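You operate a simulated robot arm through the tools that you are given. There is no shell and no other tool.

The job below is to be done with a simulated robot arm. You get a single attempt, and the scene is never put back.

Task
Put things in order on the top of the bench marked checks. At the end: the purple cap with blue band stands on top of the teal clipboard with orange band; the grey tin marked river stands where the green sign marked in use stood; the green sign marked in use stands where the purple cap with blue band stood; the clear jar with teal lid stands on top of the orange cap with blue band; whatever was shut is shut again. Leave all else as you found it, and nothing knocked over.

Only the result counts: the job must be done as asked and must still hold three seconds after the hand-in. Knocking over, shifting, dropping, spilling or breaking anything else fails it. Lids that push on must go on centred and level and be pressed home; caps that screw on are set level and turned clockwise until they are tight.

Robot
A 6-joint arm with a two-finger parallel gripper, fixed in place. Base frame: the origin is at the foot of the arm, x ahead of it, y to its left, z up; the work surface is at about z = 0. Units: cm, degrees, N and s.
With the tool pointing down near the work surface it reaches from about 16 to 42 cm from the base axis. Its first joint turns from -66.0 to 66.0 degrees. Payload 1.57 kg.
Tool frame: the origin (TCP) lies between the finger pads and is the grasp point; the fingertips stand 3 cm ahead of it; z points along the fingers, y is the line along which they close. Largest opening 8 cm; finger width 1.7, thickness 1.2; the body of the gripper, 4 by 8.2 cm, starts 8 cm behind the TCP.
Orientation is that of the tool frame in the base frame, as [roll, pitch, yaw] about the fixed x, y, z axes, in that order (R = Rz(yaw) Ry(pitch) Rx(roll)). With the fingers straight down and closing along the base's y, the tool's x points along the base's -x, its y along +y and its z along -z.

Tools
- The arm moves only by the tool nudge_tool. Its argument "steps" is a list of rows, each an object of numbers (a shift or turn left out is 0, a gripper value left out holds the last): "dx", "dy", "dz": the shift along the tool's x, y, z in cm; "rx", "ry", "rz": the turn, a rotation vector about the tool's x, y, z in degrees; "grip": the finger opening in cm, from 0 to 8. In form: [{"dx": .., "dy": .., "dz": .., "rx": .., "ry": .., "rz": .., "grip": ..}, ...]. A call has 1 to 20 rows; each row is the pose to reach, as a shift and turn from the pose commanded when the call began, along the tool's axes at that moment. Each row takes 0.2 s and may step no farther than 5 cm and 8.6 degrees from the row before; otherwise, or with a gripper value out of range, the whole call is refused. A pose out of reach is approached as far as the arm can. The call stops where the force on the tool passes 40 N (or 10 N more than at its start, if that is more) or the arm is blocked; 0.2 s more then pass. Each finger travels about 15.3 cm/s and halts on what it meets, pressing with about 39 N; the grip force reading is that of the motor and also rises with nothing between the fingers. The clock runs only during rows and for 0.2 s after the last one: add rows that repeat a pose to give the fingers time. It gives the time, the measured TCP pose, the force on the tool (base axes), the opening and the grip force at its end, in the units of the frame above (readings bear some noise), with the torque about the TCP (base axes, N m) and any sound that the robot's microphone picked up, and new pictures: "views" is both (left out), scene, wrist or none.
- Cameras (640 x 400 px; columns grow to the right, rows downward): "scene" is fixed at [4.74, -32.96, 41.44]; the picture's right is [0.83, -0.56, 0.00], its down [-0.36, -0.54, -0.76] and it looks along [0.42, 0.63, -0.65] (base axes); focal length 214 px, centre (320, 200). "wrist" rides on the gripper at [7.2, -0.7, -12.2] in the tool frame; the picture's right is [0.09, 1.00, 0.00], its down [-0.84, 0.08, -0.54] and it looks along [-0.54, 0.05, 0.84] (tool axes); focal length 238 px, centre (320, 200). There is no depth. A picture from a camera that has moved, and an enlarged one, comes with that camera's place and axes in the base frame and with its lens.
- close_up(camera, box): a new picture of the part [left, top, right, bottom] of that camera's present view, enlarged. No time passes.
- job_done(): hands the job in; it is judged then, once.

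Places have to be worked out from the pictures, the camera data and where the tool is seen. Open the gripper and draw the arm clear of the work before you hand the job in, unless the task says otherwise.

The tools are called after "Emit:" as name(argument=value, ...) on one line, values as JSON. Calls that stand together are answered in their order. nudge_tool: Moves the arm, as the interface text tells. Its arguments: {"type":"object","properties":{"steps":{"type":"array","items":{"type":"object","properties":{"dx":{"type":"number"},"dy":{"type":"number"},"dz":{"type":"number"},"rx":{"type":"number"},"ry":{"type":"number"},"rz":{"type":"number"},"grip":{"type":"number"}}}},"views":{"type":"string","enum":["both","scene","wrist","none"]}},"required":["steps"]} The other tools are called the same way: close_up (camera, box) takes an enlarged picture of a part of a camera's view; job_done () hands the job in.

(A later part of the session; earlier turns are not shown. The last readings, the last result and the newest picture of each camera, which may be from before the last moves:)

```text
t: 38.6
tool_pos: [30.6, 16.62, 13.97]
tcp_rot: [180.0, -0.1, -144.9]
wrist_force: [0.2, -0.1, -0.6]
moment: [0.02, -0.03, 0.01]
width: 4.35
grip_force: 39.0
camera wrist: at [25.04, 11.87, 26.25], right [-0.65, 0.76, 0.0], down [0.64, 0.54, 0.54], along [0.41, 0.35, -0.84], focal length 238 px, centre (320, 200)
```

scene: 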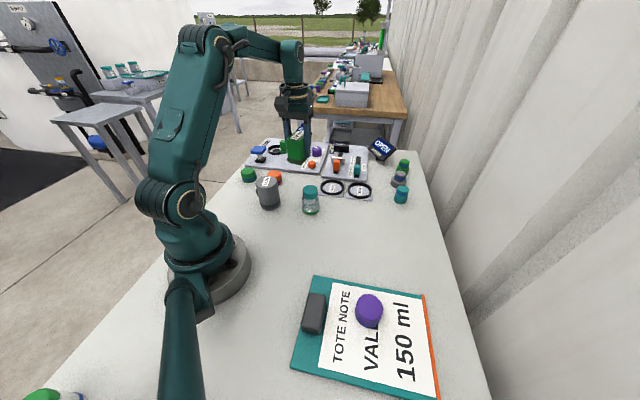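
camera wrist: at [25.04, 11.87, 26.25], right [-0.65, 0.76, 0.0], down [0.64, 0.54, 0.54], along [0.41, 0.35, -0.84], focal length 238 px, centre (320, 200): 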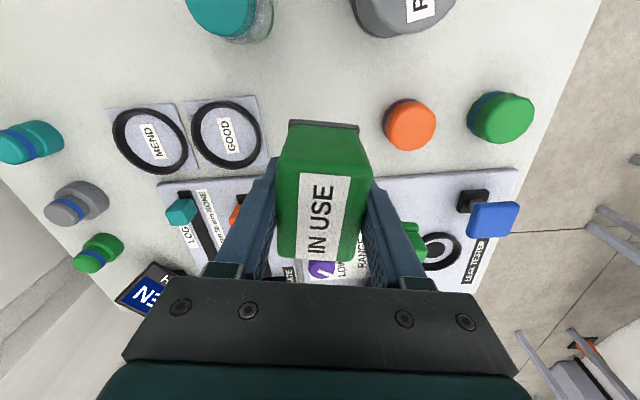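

It is above the spot with clear space all round. I'll lower it to just above the bench.

Emit:
nudge_tool(steps=[{"dz": 0.3}, {"dz": 1}, {"dz": 2}, {"dz": 3.2}, {"dz": 4.4}, {"dz": 5.6}, {"dz": 6.8}, {"dz": 7.8}, {"dz": 8.6}, {"dz": 9.1}, {"dz": 9.3}, {"dz": 9.3}])

Emit:
close_up(camera="scene", box=[240, 130, 400, 230])

```text
t: 41.2
tool_pos: [30.6, 16.59, 4.76]
tcp_rot: [-179.9, 0.0, -144.8]
wrist_force: [-0.1, -0.5, -1.1]
moment: [-0.05, 0.0, -0.02]
width: 4.35
grip_force: 38.6
camera wrist: at [25.03, 11.91, 16.96], right [-0.65, 0.76, 0.0], down [0.64, 0.54, 0.54], along [0.41, 0.35, -0.84], focal length 238 px, centre (320, 200)
```

scene: 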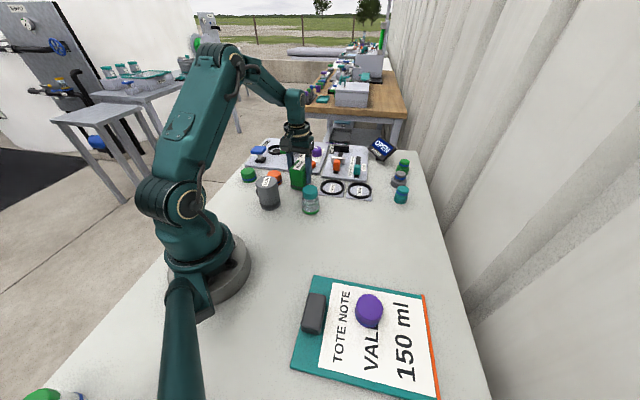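
wrist: 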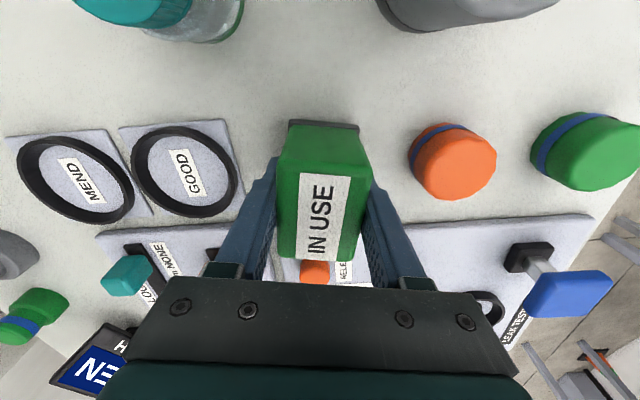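

```text
4.00 times, centred on (320, 180) of scene
camera zoom: at [4.74, -32.96, 41.44], right [0.83, -0.56, 0.0], down [-0.36, -0.54, -0.76], along [0.42, 0.63, -0.65], focal length 858 px, centre (320, 280)
```

zoom: 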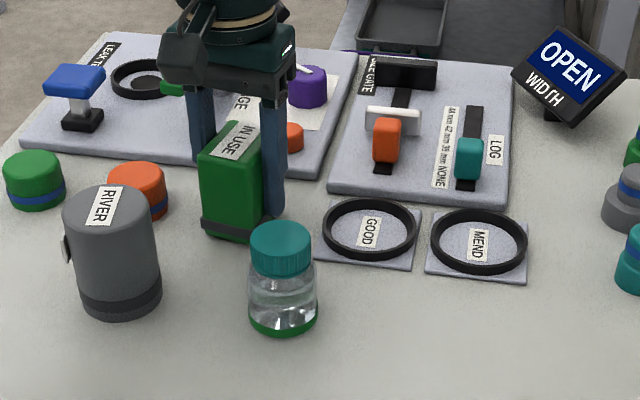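

Clear of everything, with about 0.2 cm to go. I'll feel down in tiny steps until it rests on the bench.

Emit:
nudge_tool(steps=[{"dz": 0.07}, {"dz": 0.14}, {"dz": 0.2}], views="none")

```text
t: 42.0
tool_pos: [30.57, 16.5, 4.61]
tcp_rot: [-179.9, 0.0, -144.8]
wrist_force: [-1.2, 0.8, 2.4]
moment: [0.02, 0.08, -0.03]
width: 4.3
grip_force: 39.1
```

There is light contact (2.4 N up), so the sign rests on the bench. I'll open the fingers step by step.

Emit:
nudge_tool(steps=[{"dz": 0, "grip": 4.6}, {"dz": 0, "grip": 5}, {"dz": 0, "grip": 6}, {"dz": 0, "grip": 7}, {"dz": 0, "grip": 7}])

Emit:
close_up(camera="wrist", box=[200, 90, 440, 270])

```text
t: 43.2
tool_pos: [30.65, 16.6, 4.43]
tcp_rot: [180.0, 0.0, -144.9]
wrist_force: [-0.4, -0.6, 0.6]
moment: [-0.01, -0.02, -0.03]
width: 6.98
grip_force: 0.0
camera wrist: at [25.07, 11.86, 16.76], right [-0.65, 0.76, 0.0], down [0.64, 0.54, 0.54], along [0.41, 0.35, -0.84], focal length 238 px, centre (320, 200)
```

scene: 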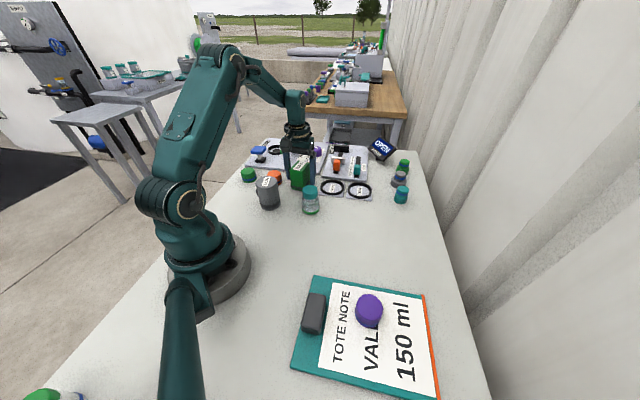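
wrist: 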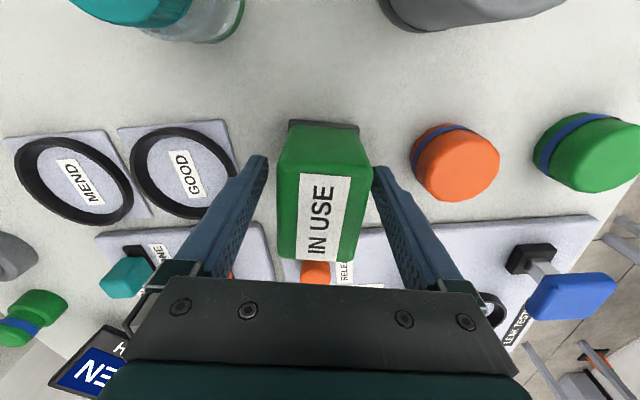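

```text
2.22 times, centred on (320, 180) of wrist
camera zoom: at [25.07, 11.86, 16.76], right [-0.65, 0.76, 0.0], down [0.64, 0.54, 0.54], along [0.41, 0.35, -0.84], focal length 530 px, centre (320, 244)
```

zoom: 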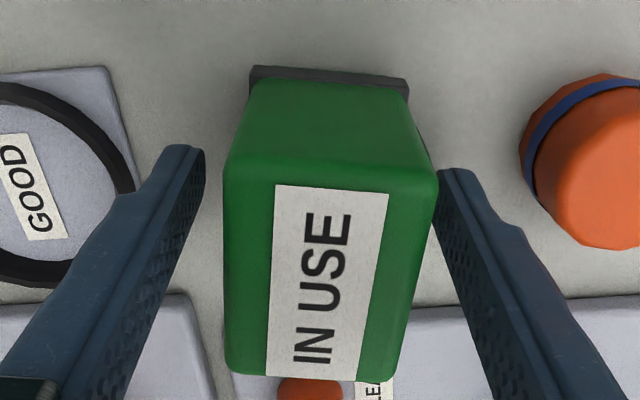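

The sign stands free in its new place. I'll lift straight up, then move to above the tin with the gripper turned back and fully open.

Emit:
nudge_tool(steps=[{"dz": -0.5}, {"dz": -1.5}, {"dz": -3}, {"dz": -5}, {"dz": -7.5}, {"dz": -10}, {"dz": -12.5}, {"dz": -12.5}])

Emit:
close_up(camera="scene", box=[230, 130, 390, 230])

Emit:
close_up(camera="wrist", box=[260, 0, 500, 150])

```text
t: 45.0
tool_pos: [30.53, 16.47, 17.0]
tcp_rot: [180.0, -0.1, -144.9]
wrist_force: [0.2, -0.5, 0.6]
moment: [0.01, 0.0, 0.03]
width: 6.98
grip_force: 0.1
camera wrist: at [25.05, 11.77, 29.29], right [-0.65, 0.76, 0.0], down [0.64, 0.54, 0.54], along [0.41, 0.35, -0.84], focal length 238 px, centre (320, 200)
```

scene: 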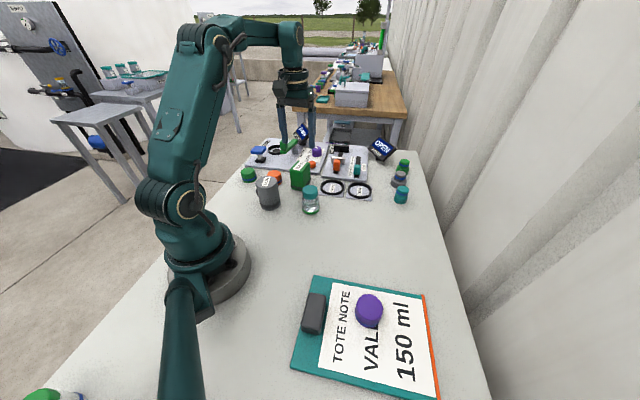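
wrist: 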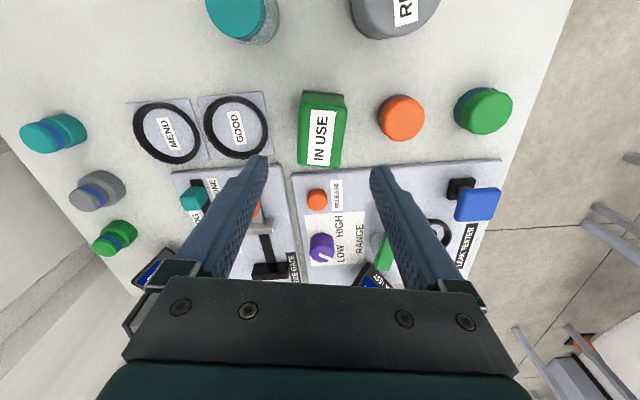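

```text
4.00 times, centred on (310, 180) of scene
camera zoom: at [4.74, -32.96, 41.44], right [0.83, -0.56, 0.0], down [-0.36, -0.54, -0.76], along [0.42, 0.63, -0.65], focal length 858 px, centre (360, 280)
```

zoom: 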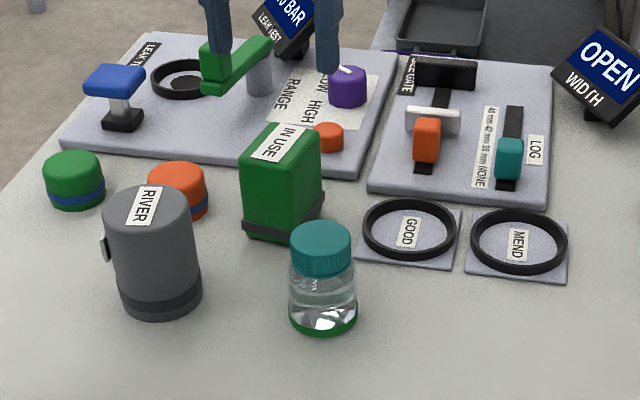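

```text
2.67 times, centred on (380, 75) of wrist
camera zoom: at [25.05, 11.77, 29.29], right [-0.65, 0.76, 0.0], down [0.64, 0.54, 0.54], along [0.41, 0.35, -0.84], focal length 636 px, centre (160, 533)
```

zoom: 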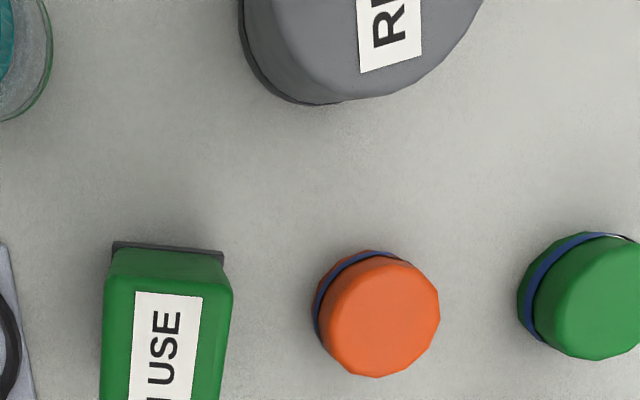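

The sign stands properly where the purple cap stood. Next is the tin near (18.5, 13.8); I'll move above it with the fingers turned to close along base y, away from its side tab.

Emit:
nudge_tool(steps=[{"dx": 2, "dy": 0.8, "rz": 6, "grip": 8}, {"dx": 4, "dy": 1.6, "rz": 12, "grip": 8}, {"dx": 6, "dy": 2.4, "rz": 18, "grip": 8}, {"dx": 8, "dy": 3.2, "rz": 24, "grip": 8}, {"dx": 10, "dy": 4.1, "rz": 30, "grip": 8}, {"dx": 11.49, "dy": 4.8, "rz": 35, "grip": 8}, {"dx": 11.49, "dy": 4.8, "rz": 35, "grip": 8}])

Emit:
close_up(camera="wrist", box=[220, 60, 420, 185])

```text
t: 46.6
tool_pos: [18.54, 14.01, 17.07]
tcp_rot: [-180.0, -0.1, -179.9]
wrist_force: [-0.6, -0.6, 0.9]
moment: [-0.01, 0.02, 0.04]
width: 8.02
grip_force: 0.1
camera wrist: at [11.24, 13.27, 29.35], right [-0.09, 1.0, 0.0], down [0.84, 0.08, 0.54], along [0.54, 0.05, -0.84], focal length 238 px, centre (320, 200)
```

scene: 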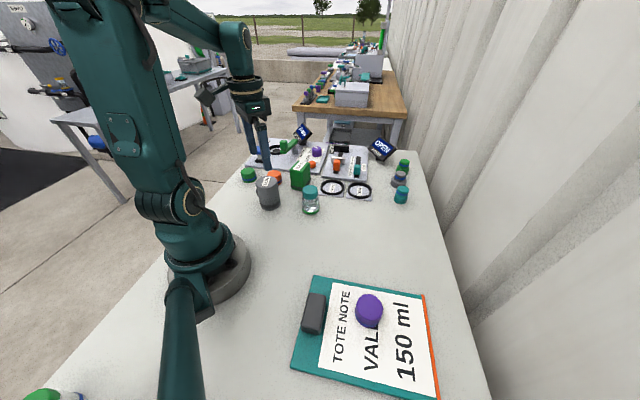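
wrist: 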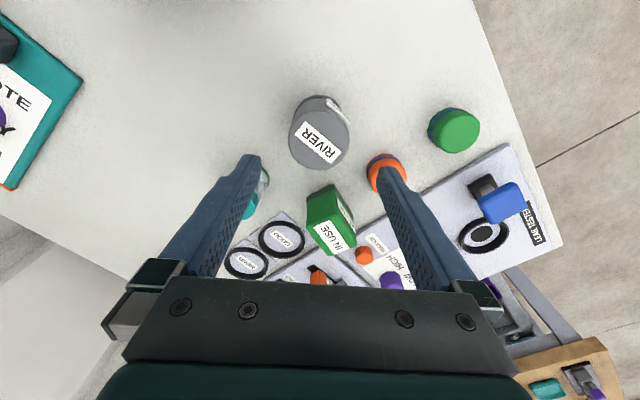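

```text
3.20 times, centred on (320, 122) of wrist
camera zoom: at [11.24, 13.27, 29.35], right [-0.09, 1.0, 0.0], down [0.84, 0.08, 0.54], along [0.54, 0.05, -0.84], focal length 763 px, centre (320, 448)
```

zoom: 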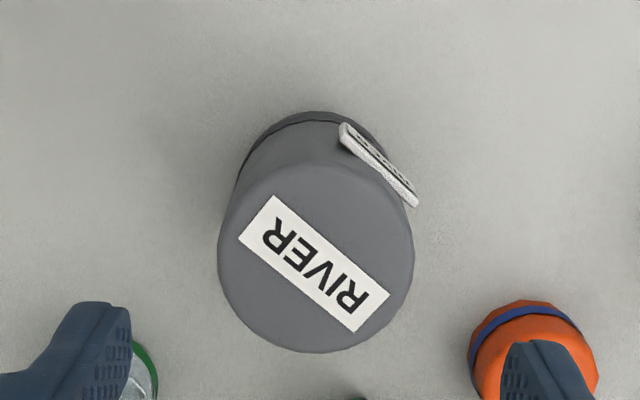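

The tin is about 5.8 cm across at (18.9, 13.85), with a flat tag on its side facing roughly 135°. I'll turn the gripper 45° so the fingers close across the tag-free sides, and look again from lower down.

Emit:
nudge_tool(steps=[{"dx": -0.1, "dz": 0.6, "rz": 7.5}, {"dx": -0.2, "dz": 1.2, "rz": 15}, {"dx": -0.3, "dz": 1.8, "rz": 22.5}, {"dx": -0.4, "dz": 2.4, "rz": 30}, {"dx": -0.4, "dz": 3.2, "rz": 37.5}, {"dx": -0.4, "dz": 4, "rz": 45}, {"dx": -0.4, "dz": 4, "rz": 45}])

Emit:
close_up(camera="wrist", box=[220, 60, 420, 185])

```text
t: 48.2
tool_pos: [18.74, 13.87, 12.97]
tcp_rot: [-180.0, 0.0, 135.0]
wrist_force: [-0.2, -0.1, -0.4]
moment: [0.03, -0.02, 0.0]
width: 8.03
grip_force: 0.0
camera wrist: at [13.22, 18.57, 25.33], right [0.64, 0.77, 0.0], down [0.65, -0.54, 0.54], along [0.42, -0.35, -0.84], focal length 238 px, centre (320, 200)
```

scene: 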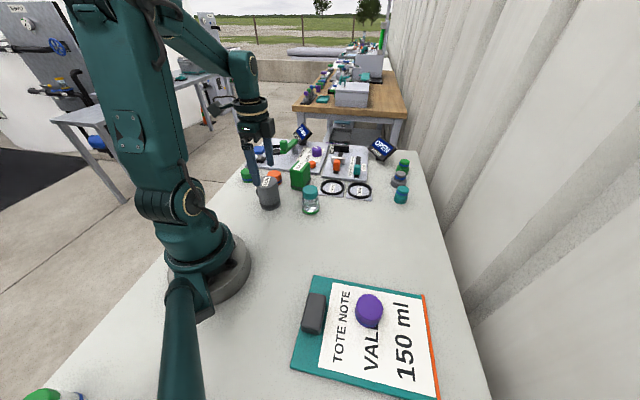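
wrist: 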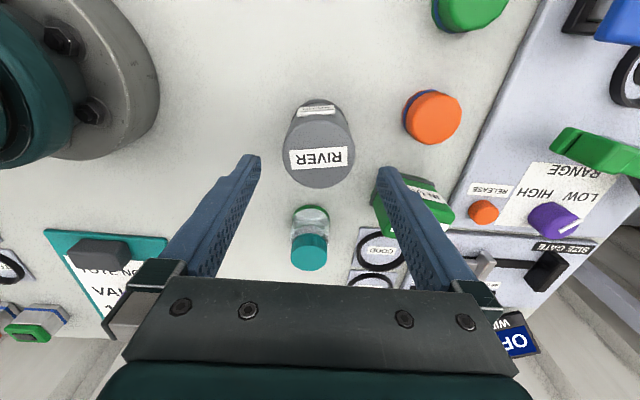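

```text
3.20 times, centred on (320, 122) of wrist
camera zoom: at [13.22, 18.57, 25.33], right [0.64, 0.77, 0.0], down [0.65, -0.54, 0.54], along [0.42, -0.35, -0.84], focal length 763 px, centre (320, 448)
```

zoom: 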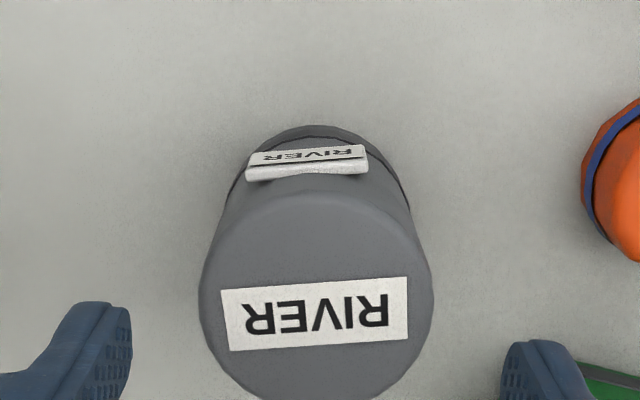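

The tag now faces the camera side and the tin is centred between the fingers to about 0.1 cm. I'll descend to z = 5 and close on it.

Emit:
nudge_tool(steps=[{"dy": -0.1, "dz": 1.5}, {"dy": -0.1, "dz": 3}, {"dy": -0.1, "dz": 4.5}, {"dy": -0.1, "dz": 6}, {"dy": -0.1, "dz": 7.2}, {"dy": -0.1, "dz": 8}, {"dy": -0.1, "dz": 8}])

Emit:
close_up(camera="wrist", box=[200, 90, 440, 270])

```text
t: 49.8
tool_pos: [18.78, 13.73, 4.92]
tcp_rot: [-180.0, 0.0, 135.0]
wrist_force: [-0.6, 0.4, -0.3]
moment: [-0.01, 0.0, 0.0]
width: 7.99
grip_force: 0.0
camera wrist: at [13.24, 18.44, 17.2], right [0.64, 0.77, 0.0], down [0.65, -0.54, 0.54], along [0.42, -0.35, -0.84], focal length 238 px, centre (320, 200)
```

scene: 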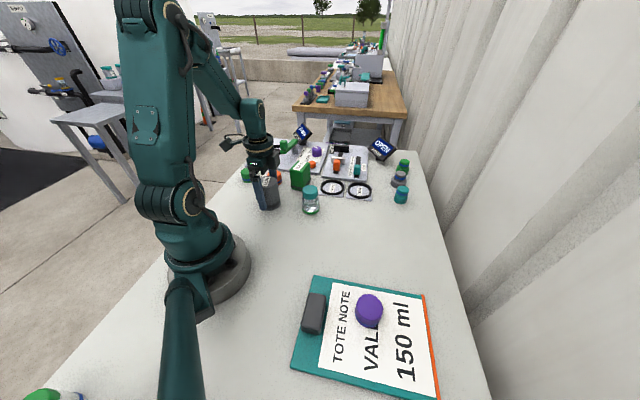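
wrist: 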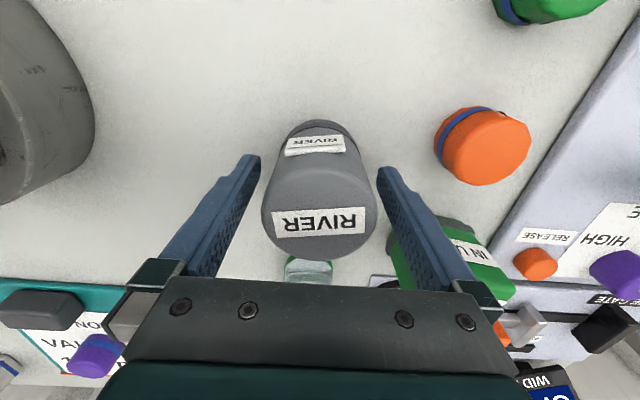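

```text
2.22 times, centred on (320, 180) of wrist
camera zoom: at [13.24, 18.44, 17.2], right [0.64, 0.77, 0.0], down [0.65, -0.54, 0.54], along [0.42, -0.35, -0.84], focal length 530 px, centre (320, 244)
```

zoom: 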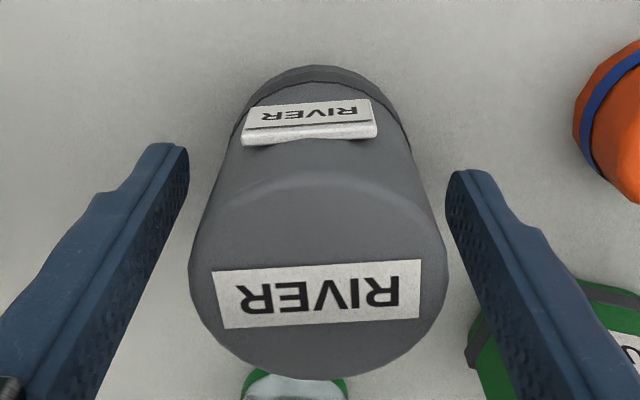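

The tin is well centred between the fingers. I'll close on it and keep the fingers pressing for a while.

Emit:
nudge_tool(steps=[{"grip": 7}, {"grip": 6.2}, {"grip": 5.8}, {"grip": 5}, {"grip": 3}, {"grip": 0}, {"grip": 0}, {"grip": 0}], views="wrist")

Emit:
close_up(camera="wrist", box=[200, 90, 440, 270])

```text
t: 51.6
tool_pos: [18.97, 13.89, 4.91]
tcp_rot: [-179.9, 0.0, 135.1]
wrist_force: [-0.2, -0.9, 0.6]
moment: [-0.06, 0.06, -0.03]
width: 5.69
grip_force: 38.5
camera wrist: at [13.24, 18.45, 17.22], right [0.64, 0.77, 0.0], down [0.65, -0.54, 0.54], along [0.42, -0.35, -0.84], focal length 238 px, centre (320, 200)
```

wrist: 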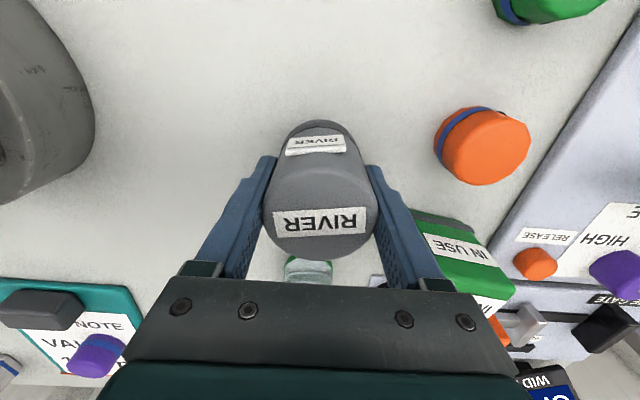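

```text
2.22 times, centred on (320, 180) of wrist
camera zoom: at [13.24, 18.45, 17.22], right [0.64, 0.77, 0.0], down [0.65, -0.54, 0.54], along [0.42, -0.35, -0.84], focal length 530 px, centre (320, 244)
```

zoom: 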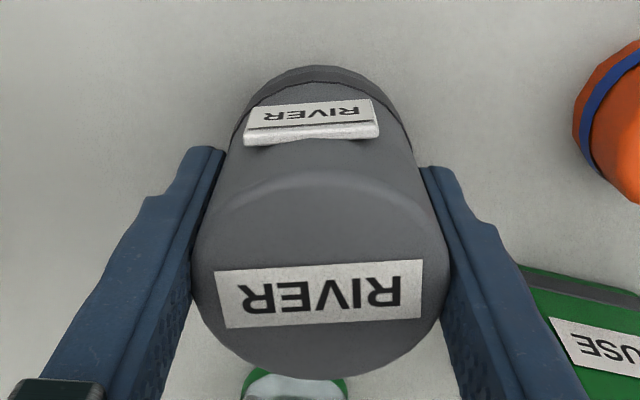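

Gripped at 5.69 cm. I'll lift slowly at first to see how heavy it is and that it holds.

Emit:
nudge_tool(steps=[{"dz": -0.1}, {"dz": -0.2}, {"dz": -0.4}, {"dz": -0.7}, {"dz": -1.0}, {"dz": -1.0}])

```text
t: 53.0
tool_pos: [18.8, 13.82, 5.91]
tcp_rot: [-180.0, 0.0, 135.1]
wrist_force: [-0.6, 0.0, -1.6]
moment: [0.0, 0.01, 0.03]
width: 5.68
grip_force: 38.9
camera wrist: at [13.24, 18.43, 18.25], right [0.64, 0.77, 0.0], down [0.65, -0.54, 0.54], along [0.42, -0.35, -0.84], focal length 238 px, centre (320, 200)
```

scene: 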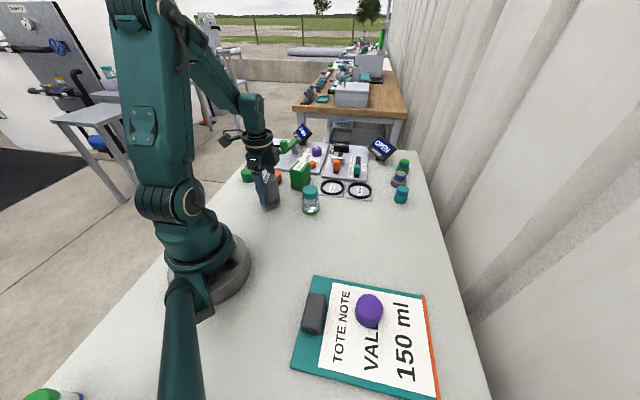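
wrist: 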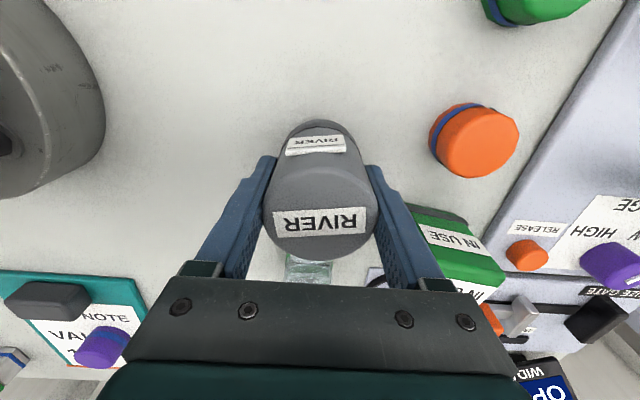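

The tin is held (about 0.15 kg). I'll raise it clear of everything.

Emit:
nudge_tool(steps=[{"dz": -0.2}, {"dz": -0.6}, {"dz": -1.2}, {"dz": -2}, {"dz": -3}, {"dz": -4}, {"dz": -5}, {"dz": -6}, {"dz": -7}, {"dz": -8}, {"dz": -8.9}, {"dz": -9.4}, {"dz": -9.6}, {"dz": -9.6}], views="wrist")

```text
t: 56.0
tool_pos: [18.82, 13.84, 15.62]
tcp_rot: [180.0, 0.0, 135.1]
wrist_force: [-0.4, -0.2, -2.2]
moment: [0.02, 0.01, 0.0]
width: 5.69
grip_force: 38.7
camera wrist: at [13.23, 18.46, 27.91], right [0.64, 0.77, 0.0], down [0.65, -0.54, 0.54], along [0.42, -0.35, -0.84], focal length 238 px, centre (320, 200)
```

wrist: 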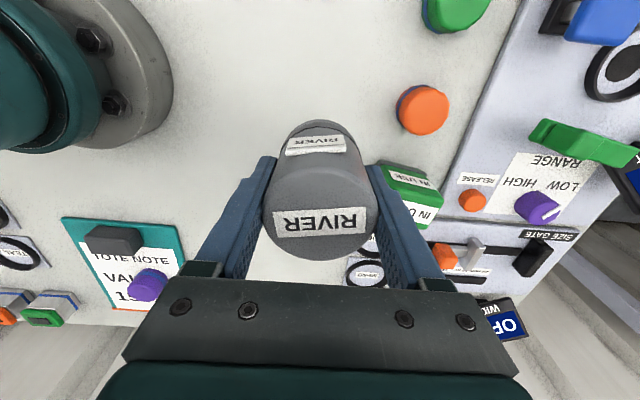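

The tin hangs steady at about 10 cm clearance. I'll carry it to above the sign's old spot at (31.5, -10.1).

Emit:
nudge_tool(steps=[{"dx": -0.26, "dy": -0.08}, {"dx": -1.03, "dy": -0.32}, {"dx": -2.33, "dy": -0.71}, {"dx": -4.13, "dy": -1.26}, {"dx": -5.94, "dy": -1.82}, {"dx": -8.01, "dy": -2.45}, {"dx": -10.08, "dy": -3.08}, {"dx": -12.14, "dy": -3.71}, {"dx": -14.21, "dy": -4.35}, {"dx": -16.28, "dy": -4.98}, {"dx": -18.35, "dy": -5.61}, {"dx": -20.41, "dy": -6.24}, {"dx": -22.22, "dy": -6.79}, {"dx": -23.77, "dy": -7.27}, {"dx": -24.81, "dy": -7.58}, {"dx": -25.58, "dy": -7.82}, {"dx": -25.84, "dy": -7.9}, {"dx": -25.84, "dy": -7.9}])

```text
t: 59.8
tool_pos: [31.5, -10.11, 15.56]
tcp_rot: [180.0, 0.0, 135.0]
wrist_force: [-0.6, -0.6, -1.4]
moment: [-0.01, 0.01, 0.0]
width: 5.66
grip_force: 39.5
camera wrist: at [25.95, -5.46, 27.86], right [0.64, 0.77, 0.0], down [0.65, -0.54, 0.54], along [0.42, -0.35, -0.84], focal length 238 px, centre (320, 200)
```

scene: 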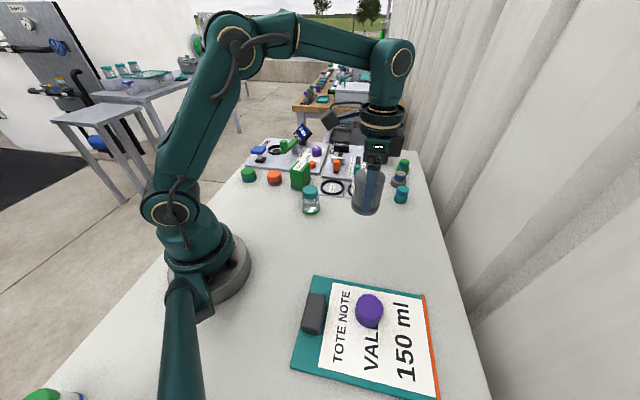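
wrist: 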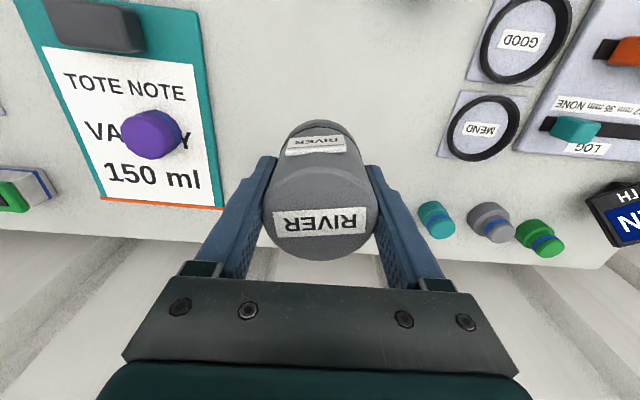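

Above the spot at (31.5, -10.1). I'll lower it to just above the bench.

Emit:
nudge_tool(steps=[{"dz": 0.3}, {"dz": 1}, {"dz": 2}, {"dz": 3.2}, {"dz": 4.4}, {"dz": 5.6}, {"dz": 6.8}, {"dz": 8}, {"dz": 9}, {"dz": 9.8}, {"dz": 10.2}, {"dz": 10.35}, {"dz": 10.35}])

Emit:
close_up(camera="scene", box=[280, 150, 440, 290])

```text
t: 62.6
tool_pos: [31.52, -10.2, 5.2]
tcp_rot: [180.0, 0.0, 135.2]
wrist_force: [0.5, -0.1, -1.5]
moment: [0.02, -0.01, -0.03]
width: 5.69
grip_force: 39.3
camera wrist: at [25.9, -5.51, 17.46], right [0.64, 0.77, 0.0], down [0.65, -0.54, 0.54], along [0.42, -0.35, -0.84], focal length 238 px, centre (320, 200)
```

scene: 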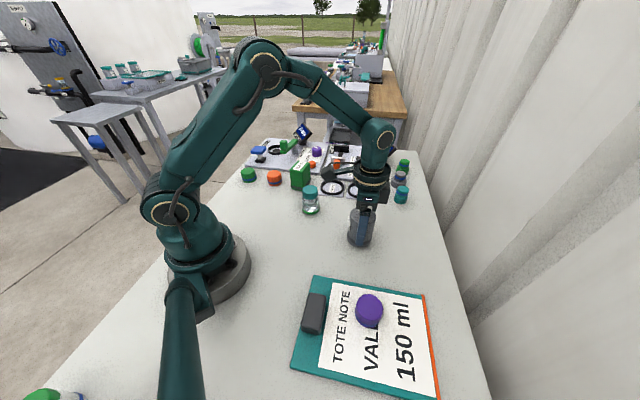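
wrist: 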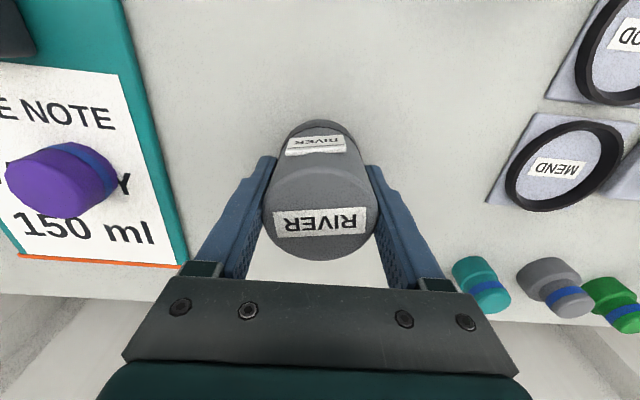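

```text
2.86 times, centred on (360, 220) of scene
camera zoom: at [4.74, -32.96, 41.44], right [0.83, -0.56, 0.0], down [-0.36, -0.54, -0.76], along [0.42, 0.63, -0.65], focal length 613 px, centre (206, 143)
```

zoom: 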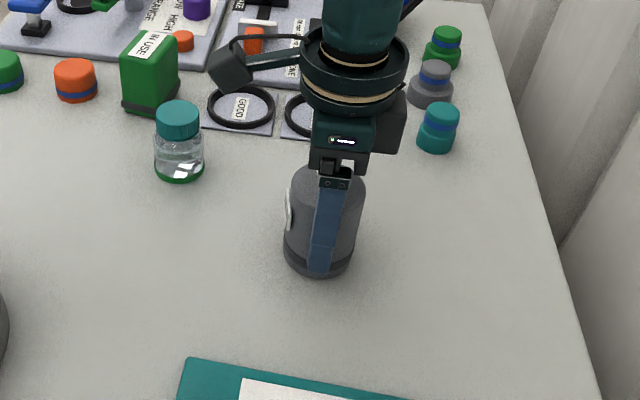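

The tin is just above the bench at the right spot. I'll feel down in tiny steps until it touches.

Emit:
nudge_tool(steps=[{"dz": 0.08}, {"dz": 0.16}, {"dz": 0.24}], views="none")

```text
t: 63.4
tool_pos: [31.34, -10.08, 5.14]
tcp_rot: [-180.0, 0.1, 135.0]
wrist_force: [-0.9, 0.0, -2.4]
moment: [-0.02, -0.02, 0.04]
width: 5.66
grip_force: 39.3
```

No contact yet, so I'll lower a touch more.

Emit:
nudge_tool(steps=[{"dz": 0.04}, {"dz": 0.08}], views="none")

```text
t: 64.0
tool_pos: [31.52, -9.94, 4.87]
tcp_rot: [179.9, -0.1, 135.0]
wrist_force: [-0.2, 0.5, -1.8]
moment: [0.02, -0.03, -0.06]
width: 5.65
grip_force: 39.0
```

Still only the tin's weight shows. Another small step down.

Emit:
nudge_tool(steps=[{"dz": 0.05}, {"dz": 0.1}], views="none")

```text
t: 64.6
tool_pos: [31.49, -10.08, 4.97]
tcp_rot: [179.9, 0.2, 135.0]
wrist_force: [3.6, -1.8, 7.7]
moment: [0.02, 0.1, 0.05]
width: 5.68
grip_force: 38.8
```

Contact: 7.7 N upward, so the tin is standing on the bench. I'll open the fingers stepwise.

Emit:
nudge_tool(steps=[{"dz": -0.03}, {"dz": -0.03, "grip": 5.9}, {"dz": -0.03, "grip": 6.3}, {"dz": -0.03, "grip": 7}, {"dz": -0.03, "grip": 8}, {"dz": -0.03, "grip": 8}])

Emit:
close_up(camera="wrist", box=[200, 90, 440, 270])

```text
t: 66.0
tool_pos: [31.52, -10.03, 4.97]
tcp_rot: [179.9, 0.0, 135.2]
wrist_force: [-0.3, 0.0, -0.3]
moment: [-0.02, 0.0, 0.03]
width: 7.99
grip_force: 0.1
camera wrist: at [25.9, -5.39, 17.18], right [0.64, 0.77, 0.0], down [0.65, -0.54, 0.54], along [0.42, -0.35, -0.84], focal length 238 px, centre (320, 200)
```

scene: 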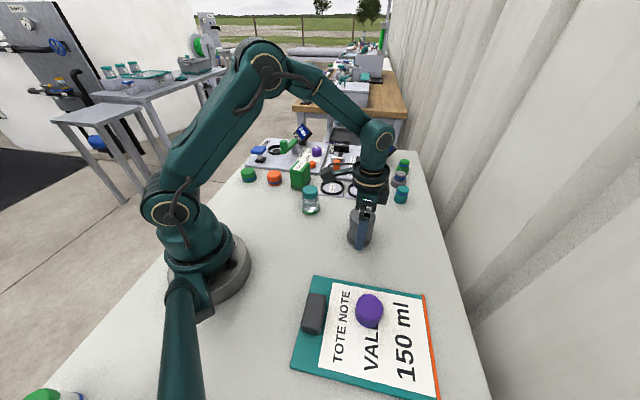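
wrist: 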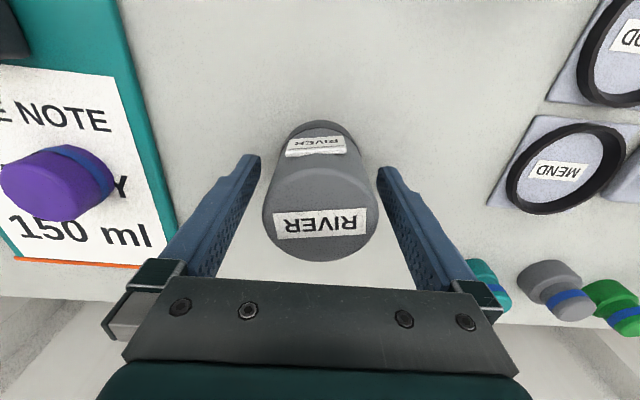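

```text
2.22 times, centred on (320, 180) of wrist
camera zoom: at [25.9, -5.39, 17.18], right [0.64, 0.77, 0.0], down [0.65, -0.54, 0.54], along [0.42, -0.35, -0.84], focal length 530 px, centre (320, 244)
```

zoom: 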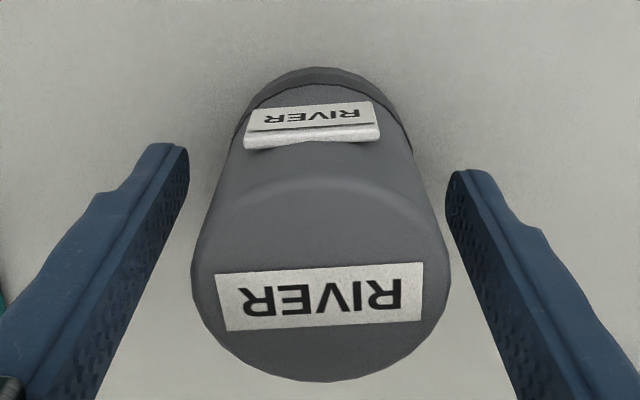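

The tin stands in the sign's old place. I'll lift straight up and move over to the jar near (27.2, 5.4), keeping this gripper angle.

Emit:
nudge_tool(steps=[{"dz": -0.6}, {"dz": -2}, {"dz": -4}, {"dz": -7}, {"dz": -10}, {"dz": -12.5}, {"dz": -12.5, "dx": 2.8, "dy": 1.6}, {"dz": -12.5, "dx": 5.6, "dy": 3.2}, {"dz": -12.5, "dx": 8.4, "dy": 4.8}, {"dz": -12.5, "dx": 11.2, "dy": 6.4}, {"dz": -12.5, "dx": 14, "dy": 7.9}, {"dz": -12.5, "dx": 14, "dy": 7.9}])

Emit:
close_up(camera="wrist", box=[220, 40, 420, 165])

Emit:
close_up(camera="scene", box=[230, 130, 430, 270])

```text
t: 68.6
tool_pos: [27.2, 5.71, 17.13]
tcp_rot: [-180.0, 0.0, 135.0]
wrist_force: [0.0, 0.8, -0.7]
moment: [0.02, 0.03, -0.01]
width: 7.99
grip_force: 0.0
camera wrist: at [21.63, 10.4, 29.41], right [0.64, 0.77, 0.0], down [0.65, -0.54, 0.54], along [0.42, -0.35, -0.84], focal length 238 px, centre (320, 200)
```

scene: 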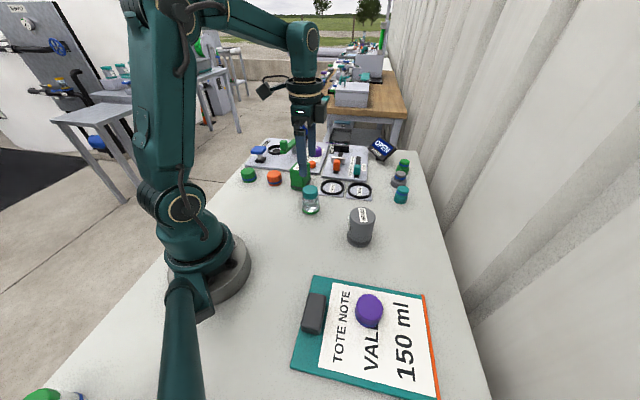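
wrist: 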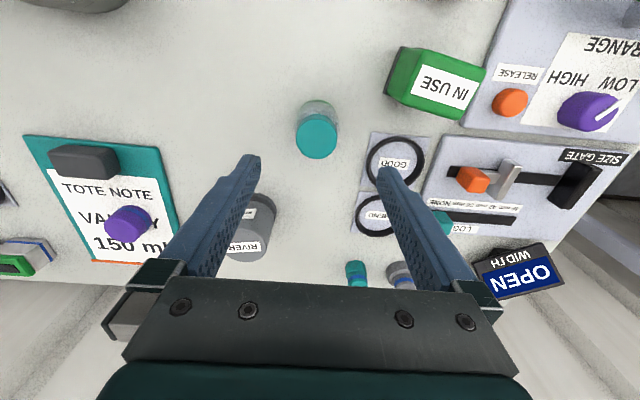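

```text
3.20 times, centred on (320, 102) of wrist
camera zoom: at [21.63, 10.4, 29.41], right [0.64, 0.77, 0.0], down [0.65, -0.54, 0.54], along [0.42, -0.35, -0.84], focal length 763 px, centre (320, 512)
```

zoom: 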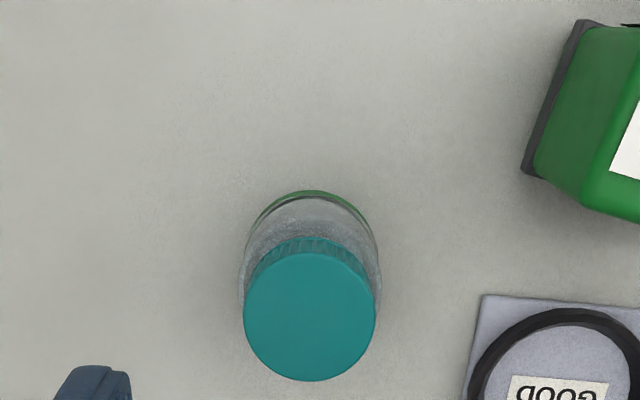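

```text
2.86 times, centred on (330, 200) of scene
camera zoom: at [4.74, -32.96, 41.44], right [0.83, -0.56, 0.0], down [-0.36, -0.54, -0.76], along [0.42, 0.63, -0.65], focal length 613 px, centre (291, 200)
```

zoom: 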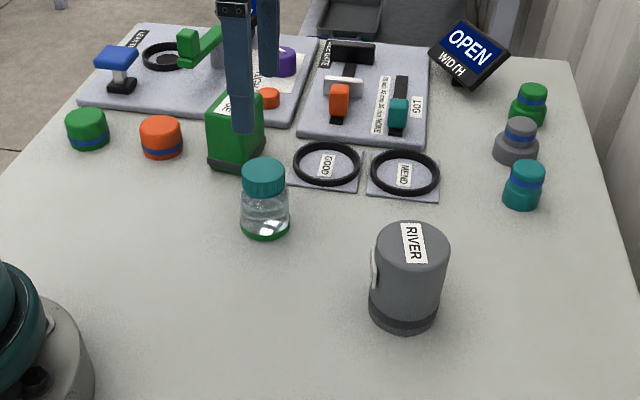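

The jar sits about 0.3 cm off the tool axis. I'll correct that and come down to just above its lid for a second look.

Emit:
nudge_tool(steps=[{"dx": -0.28, "dy": -0.22, "dz": 2, "grip": 8}, {"dx": -0.28, "dy": -0.22, "dz": 4}, {"dx": -0.28, "dy": -0.22, "dz": 6}, {"dx": -0.28, "dy": -0.22, "dz": 6.3}], views="wrist")

Emit:
close_up(camera="wrist", box=[220, 80, 420, 205])

```text
t: 69.6
tool_pos: [27.22, 5.05, 11.03]
tcp_rot: [180.0, 0.0, 135.2]
wrist_force: [-0.6, -0.6, 0.0]
moment: [0.0, -0.04, 0.02]
width: 8.0
grip_force: 0.1
camera wrist: at [21.63, 9.73, 23.27], right [0.64, 0.77, 0.0], down [0.65, -0.54, 0.54], along [0.42, -0.35, -0.84], focal length 238 px, centre (320, 200)
```

wrist: 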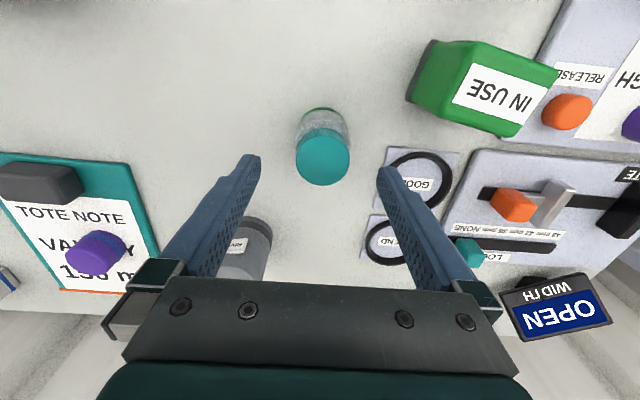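

```text
3.20 times, centred on (320, 142) of wrist
camera zoom: at [21.63, 9.73, 23.27], right [0.64, 0.77, 0.0], down [0.65, -0.54, 0.54], along [0.42, -0.35, -0.84], focal length 763 px, centre (320, 384)
```

zoom: 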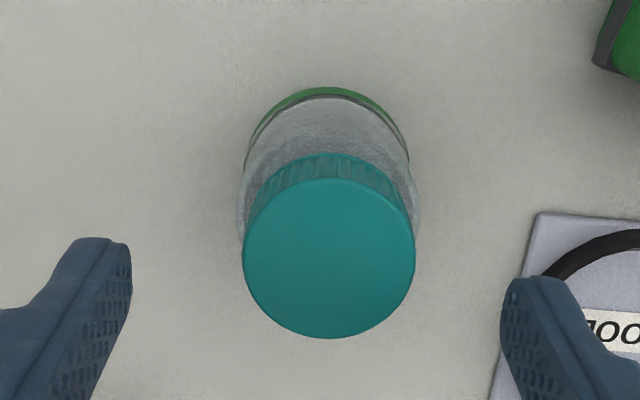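

The jar reads about (+0.1, +0.15) cm from the tool axis. I'll correct that and descend with the fingers at 7 cm to grip the jar body, not the lid.

Emit:
nudge_tool(steps=[{"dx": 0.08, "dy": 0.15, "dz": 0, "grip": 7}, {"dx": 0.08, "dy": 0.15, "dz": 1.5, "grip": 7}, {"dx": 0.08, "dy": 0.15, "dz": 3, "grip": 7}, {"dx": 0.08, "dy": 0.15, "dz": 4.5, "grip": 7}, {"dx": 0.08, "dy": 0.15, "dz": 6, "grip": 7}, {"dx": 0.08, "dy": 0.15, "dz": 7.0, "grip": 7}, {"dx": 0.08, "dy": 0.15, "dz": 7.0, "grip": 7}, {"dx": 0.08, "dy": 0.15, "dz": 7.0, "grip": 7}])

Emit:
close_up(camera="wrist", box=[200, 90, 440, 270])

```text
t: 71.4
tool_pos: [27.3, 5.2, 4.11]
tcp_rot: [180.0, 0.0, 135.1]
wrist_force: [0.7, -0.1, 1.0]
moment: [-0.01, 0.01, 0.04]
width: 6.98
grip_force: 0.0
camera wrist: at [21.73, 9.87, 16.33], right [0.64, 0.77, 0.0], down [0.65, -0.54, 0.54], along [0.42, -0.35, -0.84], focal length 238 px, centre (320, 200)
```

scene: 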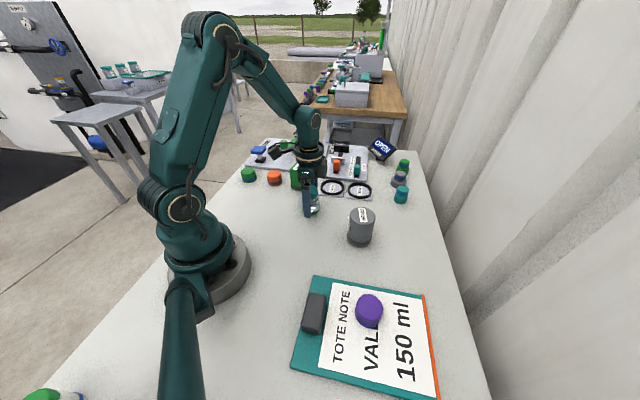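
wrist: 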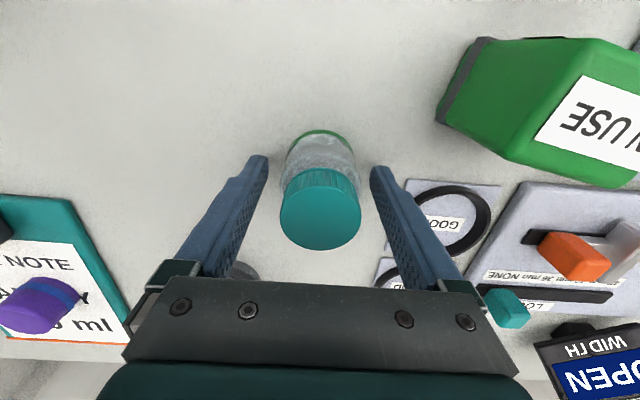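

```text
2.22 times, centred on (320, 180) of wrist
camera zoom: at [21.73, 9.87, 16.33], right [0.64, 0.77, 0.0], down [0.65, -0.54, 0.54], along [0.42, -0.35, -0.84], focal length 530 px, centre (320, 244)
```

zoom: 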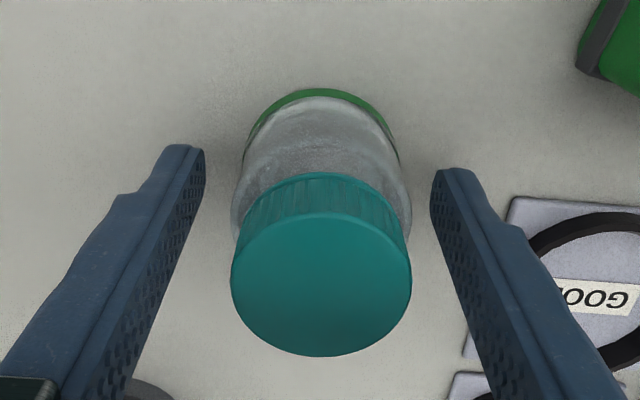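

The jar is centred between the fingers. I'll close on the body and hold.

Emit:
nudge_tool(steps=[{"grip": 6}, {"grip": 5.2}, {"grip": 4.8}, {"grip": 4}, {"grip": 2}, {"grip": 0}, {"grip": 0}, {"grip": 0}], views="wrist")

Emit:
close_up(camera="wrist", box=[200, 90, 440, 270])

```text
t: 73.2
tool_pos: [27.27, 5.29, 4.18]
tcp_rot: [180.0, 0.0, 135.1]
wrist_force: [0.0, -0.1, 0.9]
moment: [0.01, -0.02, -0.01]
width: 4.61
grip_force: 38.6
camera wrist: at [21.74, 9.87, 16.35], right [0.64, 0.77, 0.0], down [0.65, -0.54, 0.54], along [0.42, -0.35, -0.84], focal length 238 px, centre (320, 200)
```

wrist: 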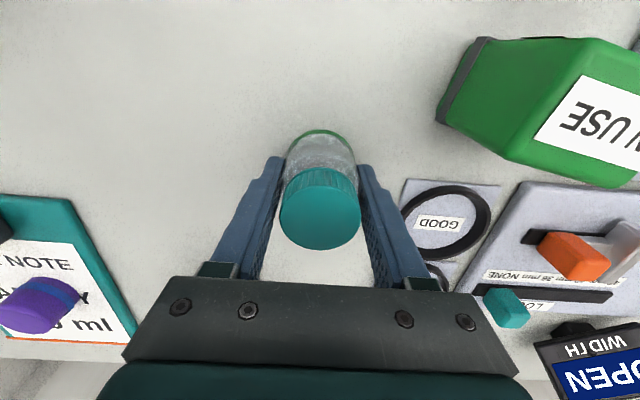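

```text
2.22 times, centred on (320, 180) of wrist
camera zoom: at [21.74, 9.87, 16.35], right [0.64, 0.77, 0.0], down [0.65, -0.54, 0.54], along [0.42, -0.35, -0.84], focal length 530 px, centre (320, 244)
```

zoom: 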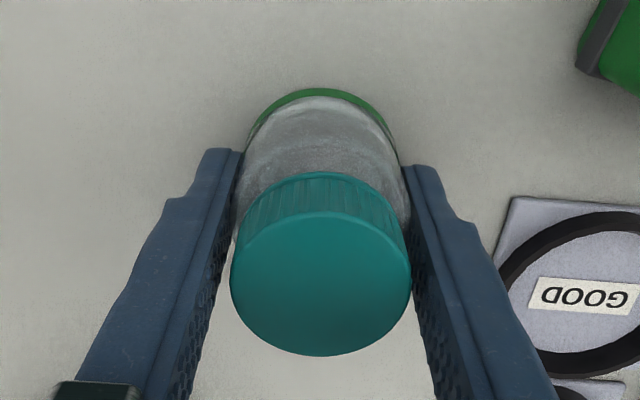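

Gripped at 4.61 cm with the jar on the tool axis. I'll lift slowly and check it stays held.

Emit:
nudge_tool(steps=[{"dz": -0.1}, {"dz": -0.2}, {"dz": -0.4}, {"dz": -0.7}, {"dz": -1.1}, {"dz": -1.6}, {"dz": -2.3}, {"dz": -3.1}, {"dz": -4}, {"dz": -5}, {"dz": -6}, {"dz": -7}, {"dz": -8}, {"dz": -8.8}, {"dz": -9.3}, {"dz": -9.5}, {"dz": -9.5}])

```text
t: 76.8
tool_pos: [27.19, 5.25, 13.54]
tcp_rot: [179.9, 0.0, 135.1]
wrist_force: [-0.1, -0.6, -0.9]
moment: [0.0, 0.0, -0.02]
width: 4.63
grip_force: 39.3
camera wrist: at [21.68, 9.86, 25.83], right [0.64, 0.77, 0.0], down [0.65, -0.54, 0.54], along [0.42, -0.35, -0.84], focal length 238 px, centre (320, 200)
```

scene: 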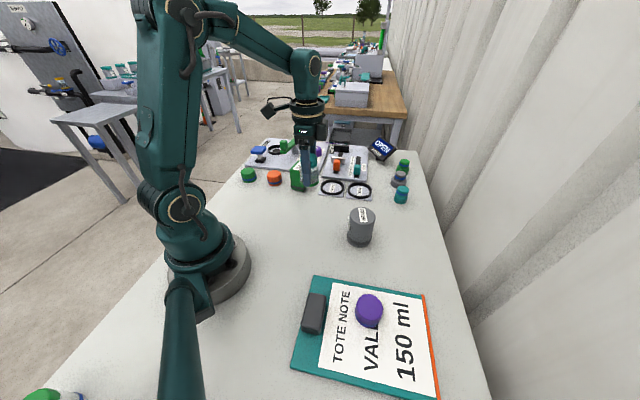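
wrist: 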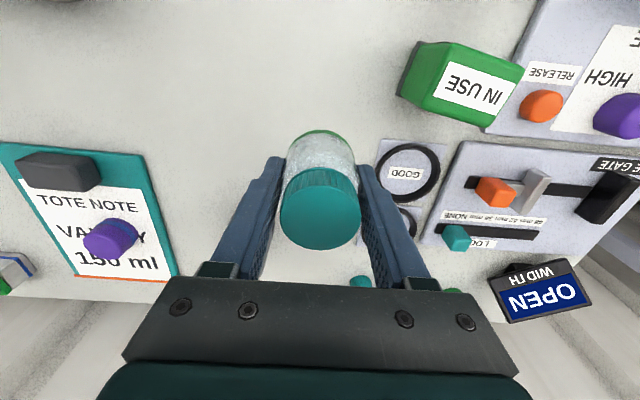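

The jar is held. I'll carry it to a spot just short of the orange cap, where the cap stays in view beside the jar.

Emit:
nudge_tool(steps=[{"dx": 0.23, "dy": 0.15}, {"dx": 0.91, "dy": 0.59}, {"dx": 2.06, "dy": 1.32}, {"dx": 3.43, "dy": 2.21}, {"dx": 4.91, "dy": 3.16}, {"dx": 6.4, "dy": 4.12}, {"dx": 7.89, "dy": 5.08}, {"dx": 9.26, "dy": 5.96}, {"dx": 10.4, "dy": 6.7}, {"dx": 11.09, "dy": 7.14}, {"dx": 11.43, "dy": 7.36}, {"dx": 11.43, "dy": 7.36}, {"dx": 11.43, "dy": 7.36}])

Emit:
close_up(camera="wrist", box=[280, 50, 440, 150])

```text
t: 79.6
tool_pos: [24.31, 18.49, 13.55]
tcp_rot: [-180.0, 0.0, 135.1]
wrist_force: [0.0, 0.1, -1.6]
moment: [0.02, 0.03, -0.01]
width: 4.66
grip_force: 38.7
camera wrist: at [18.81, 23.16, 25.79], right [0.64, 0.77, 0.0], down [0.65, -0.54, 0.54], along [0.42, -0.35, -0.84], focal length 238 px, centre (320, 200)
```

scene: 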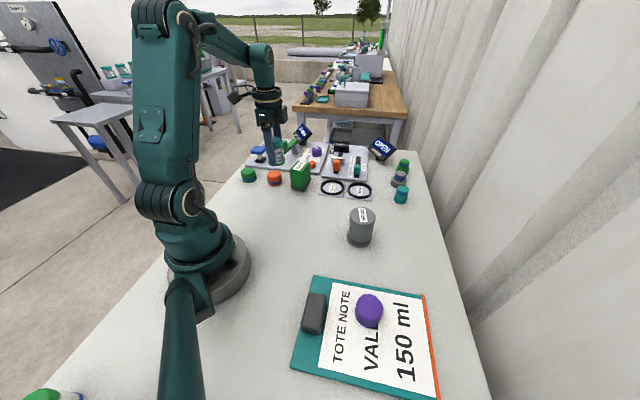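
wrist: 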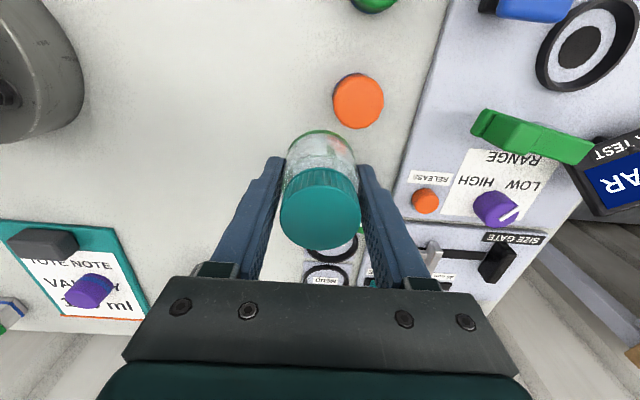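

```text
4.00 times, centred on (360, 100) of wrist
camera zoom: at [18.81, 23.16, 25.79], right [0.64, 0.77, 0.0], down [0.65, -0.54, 0.54], along [0.42, -0.35, -0.84], focal length 953 px, centre (160, 600)
```

zoom: 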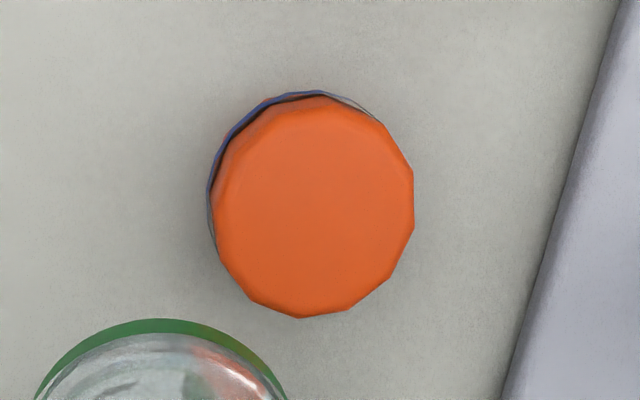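

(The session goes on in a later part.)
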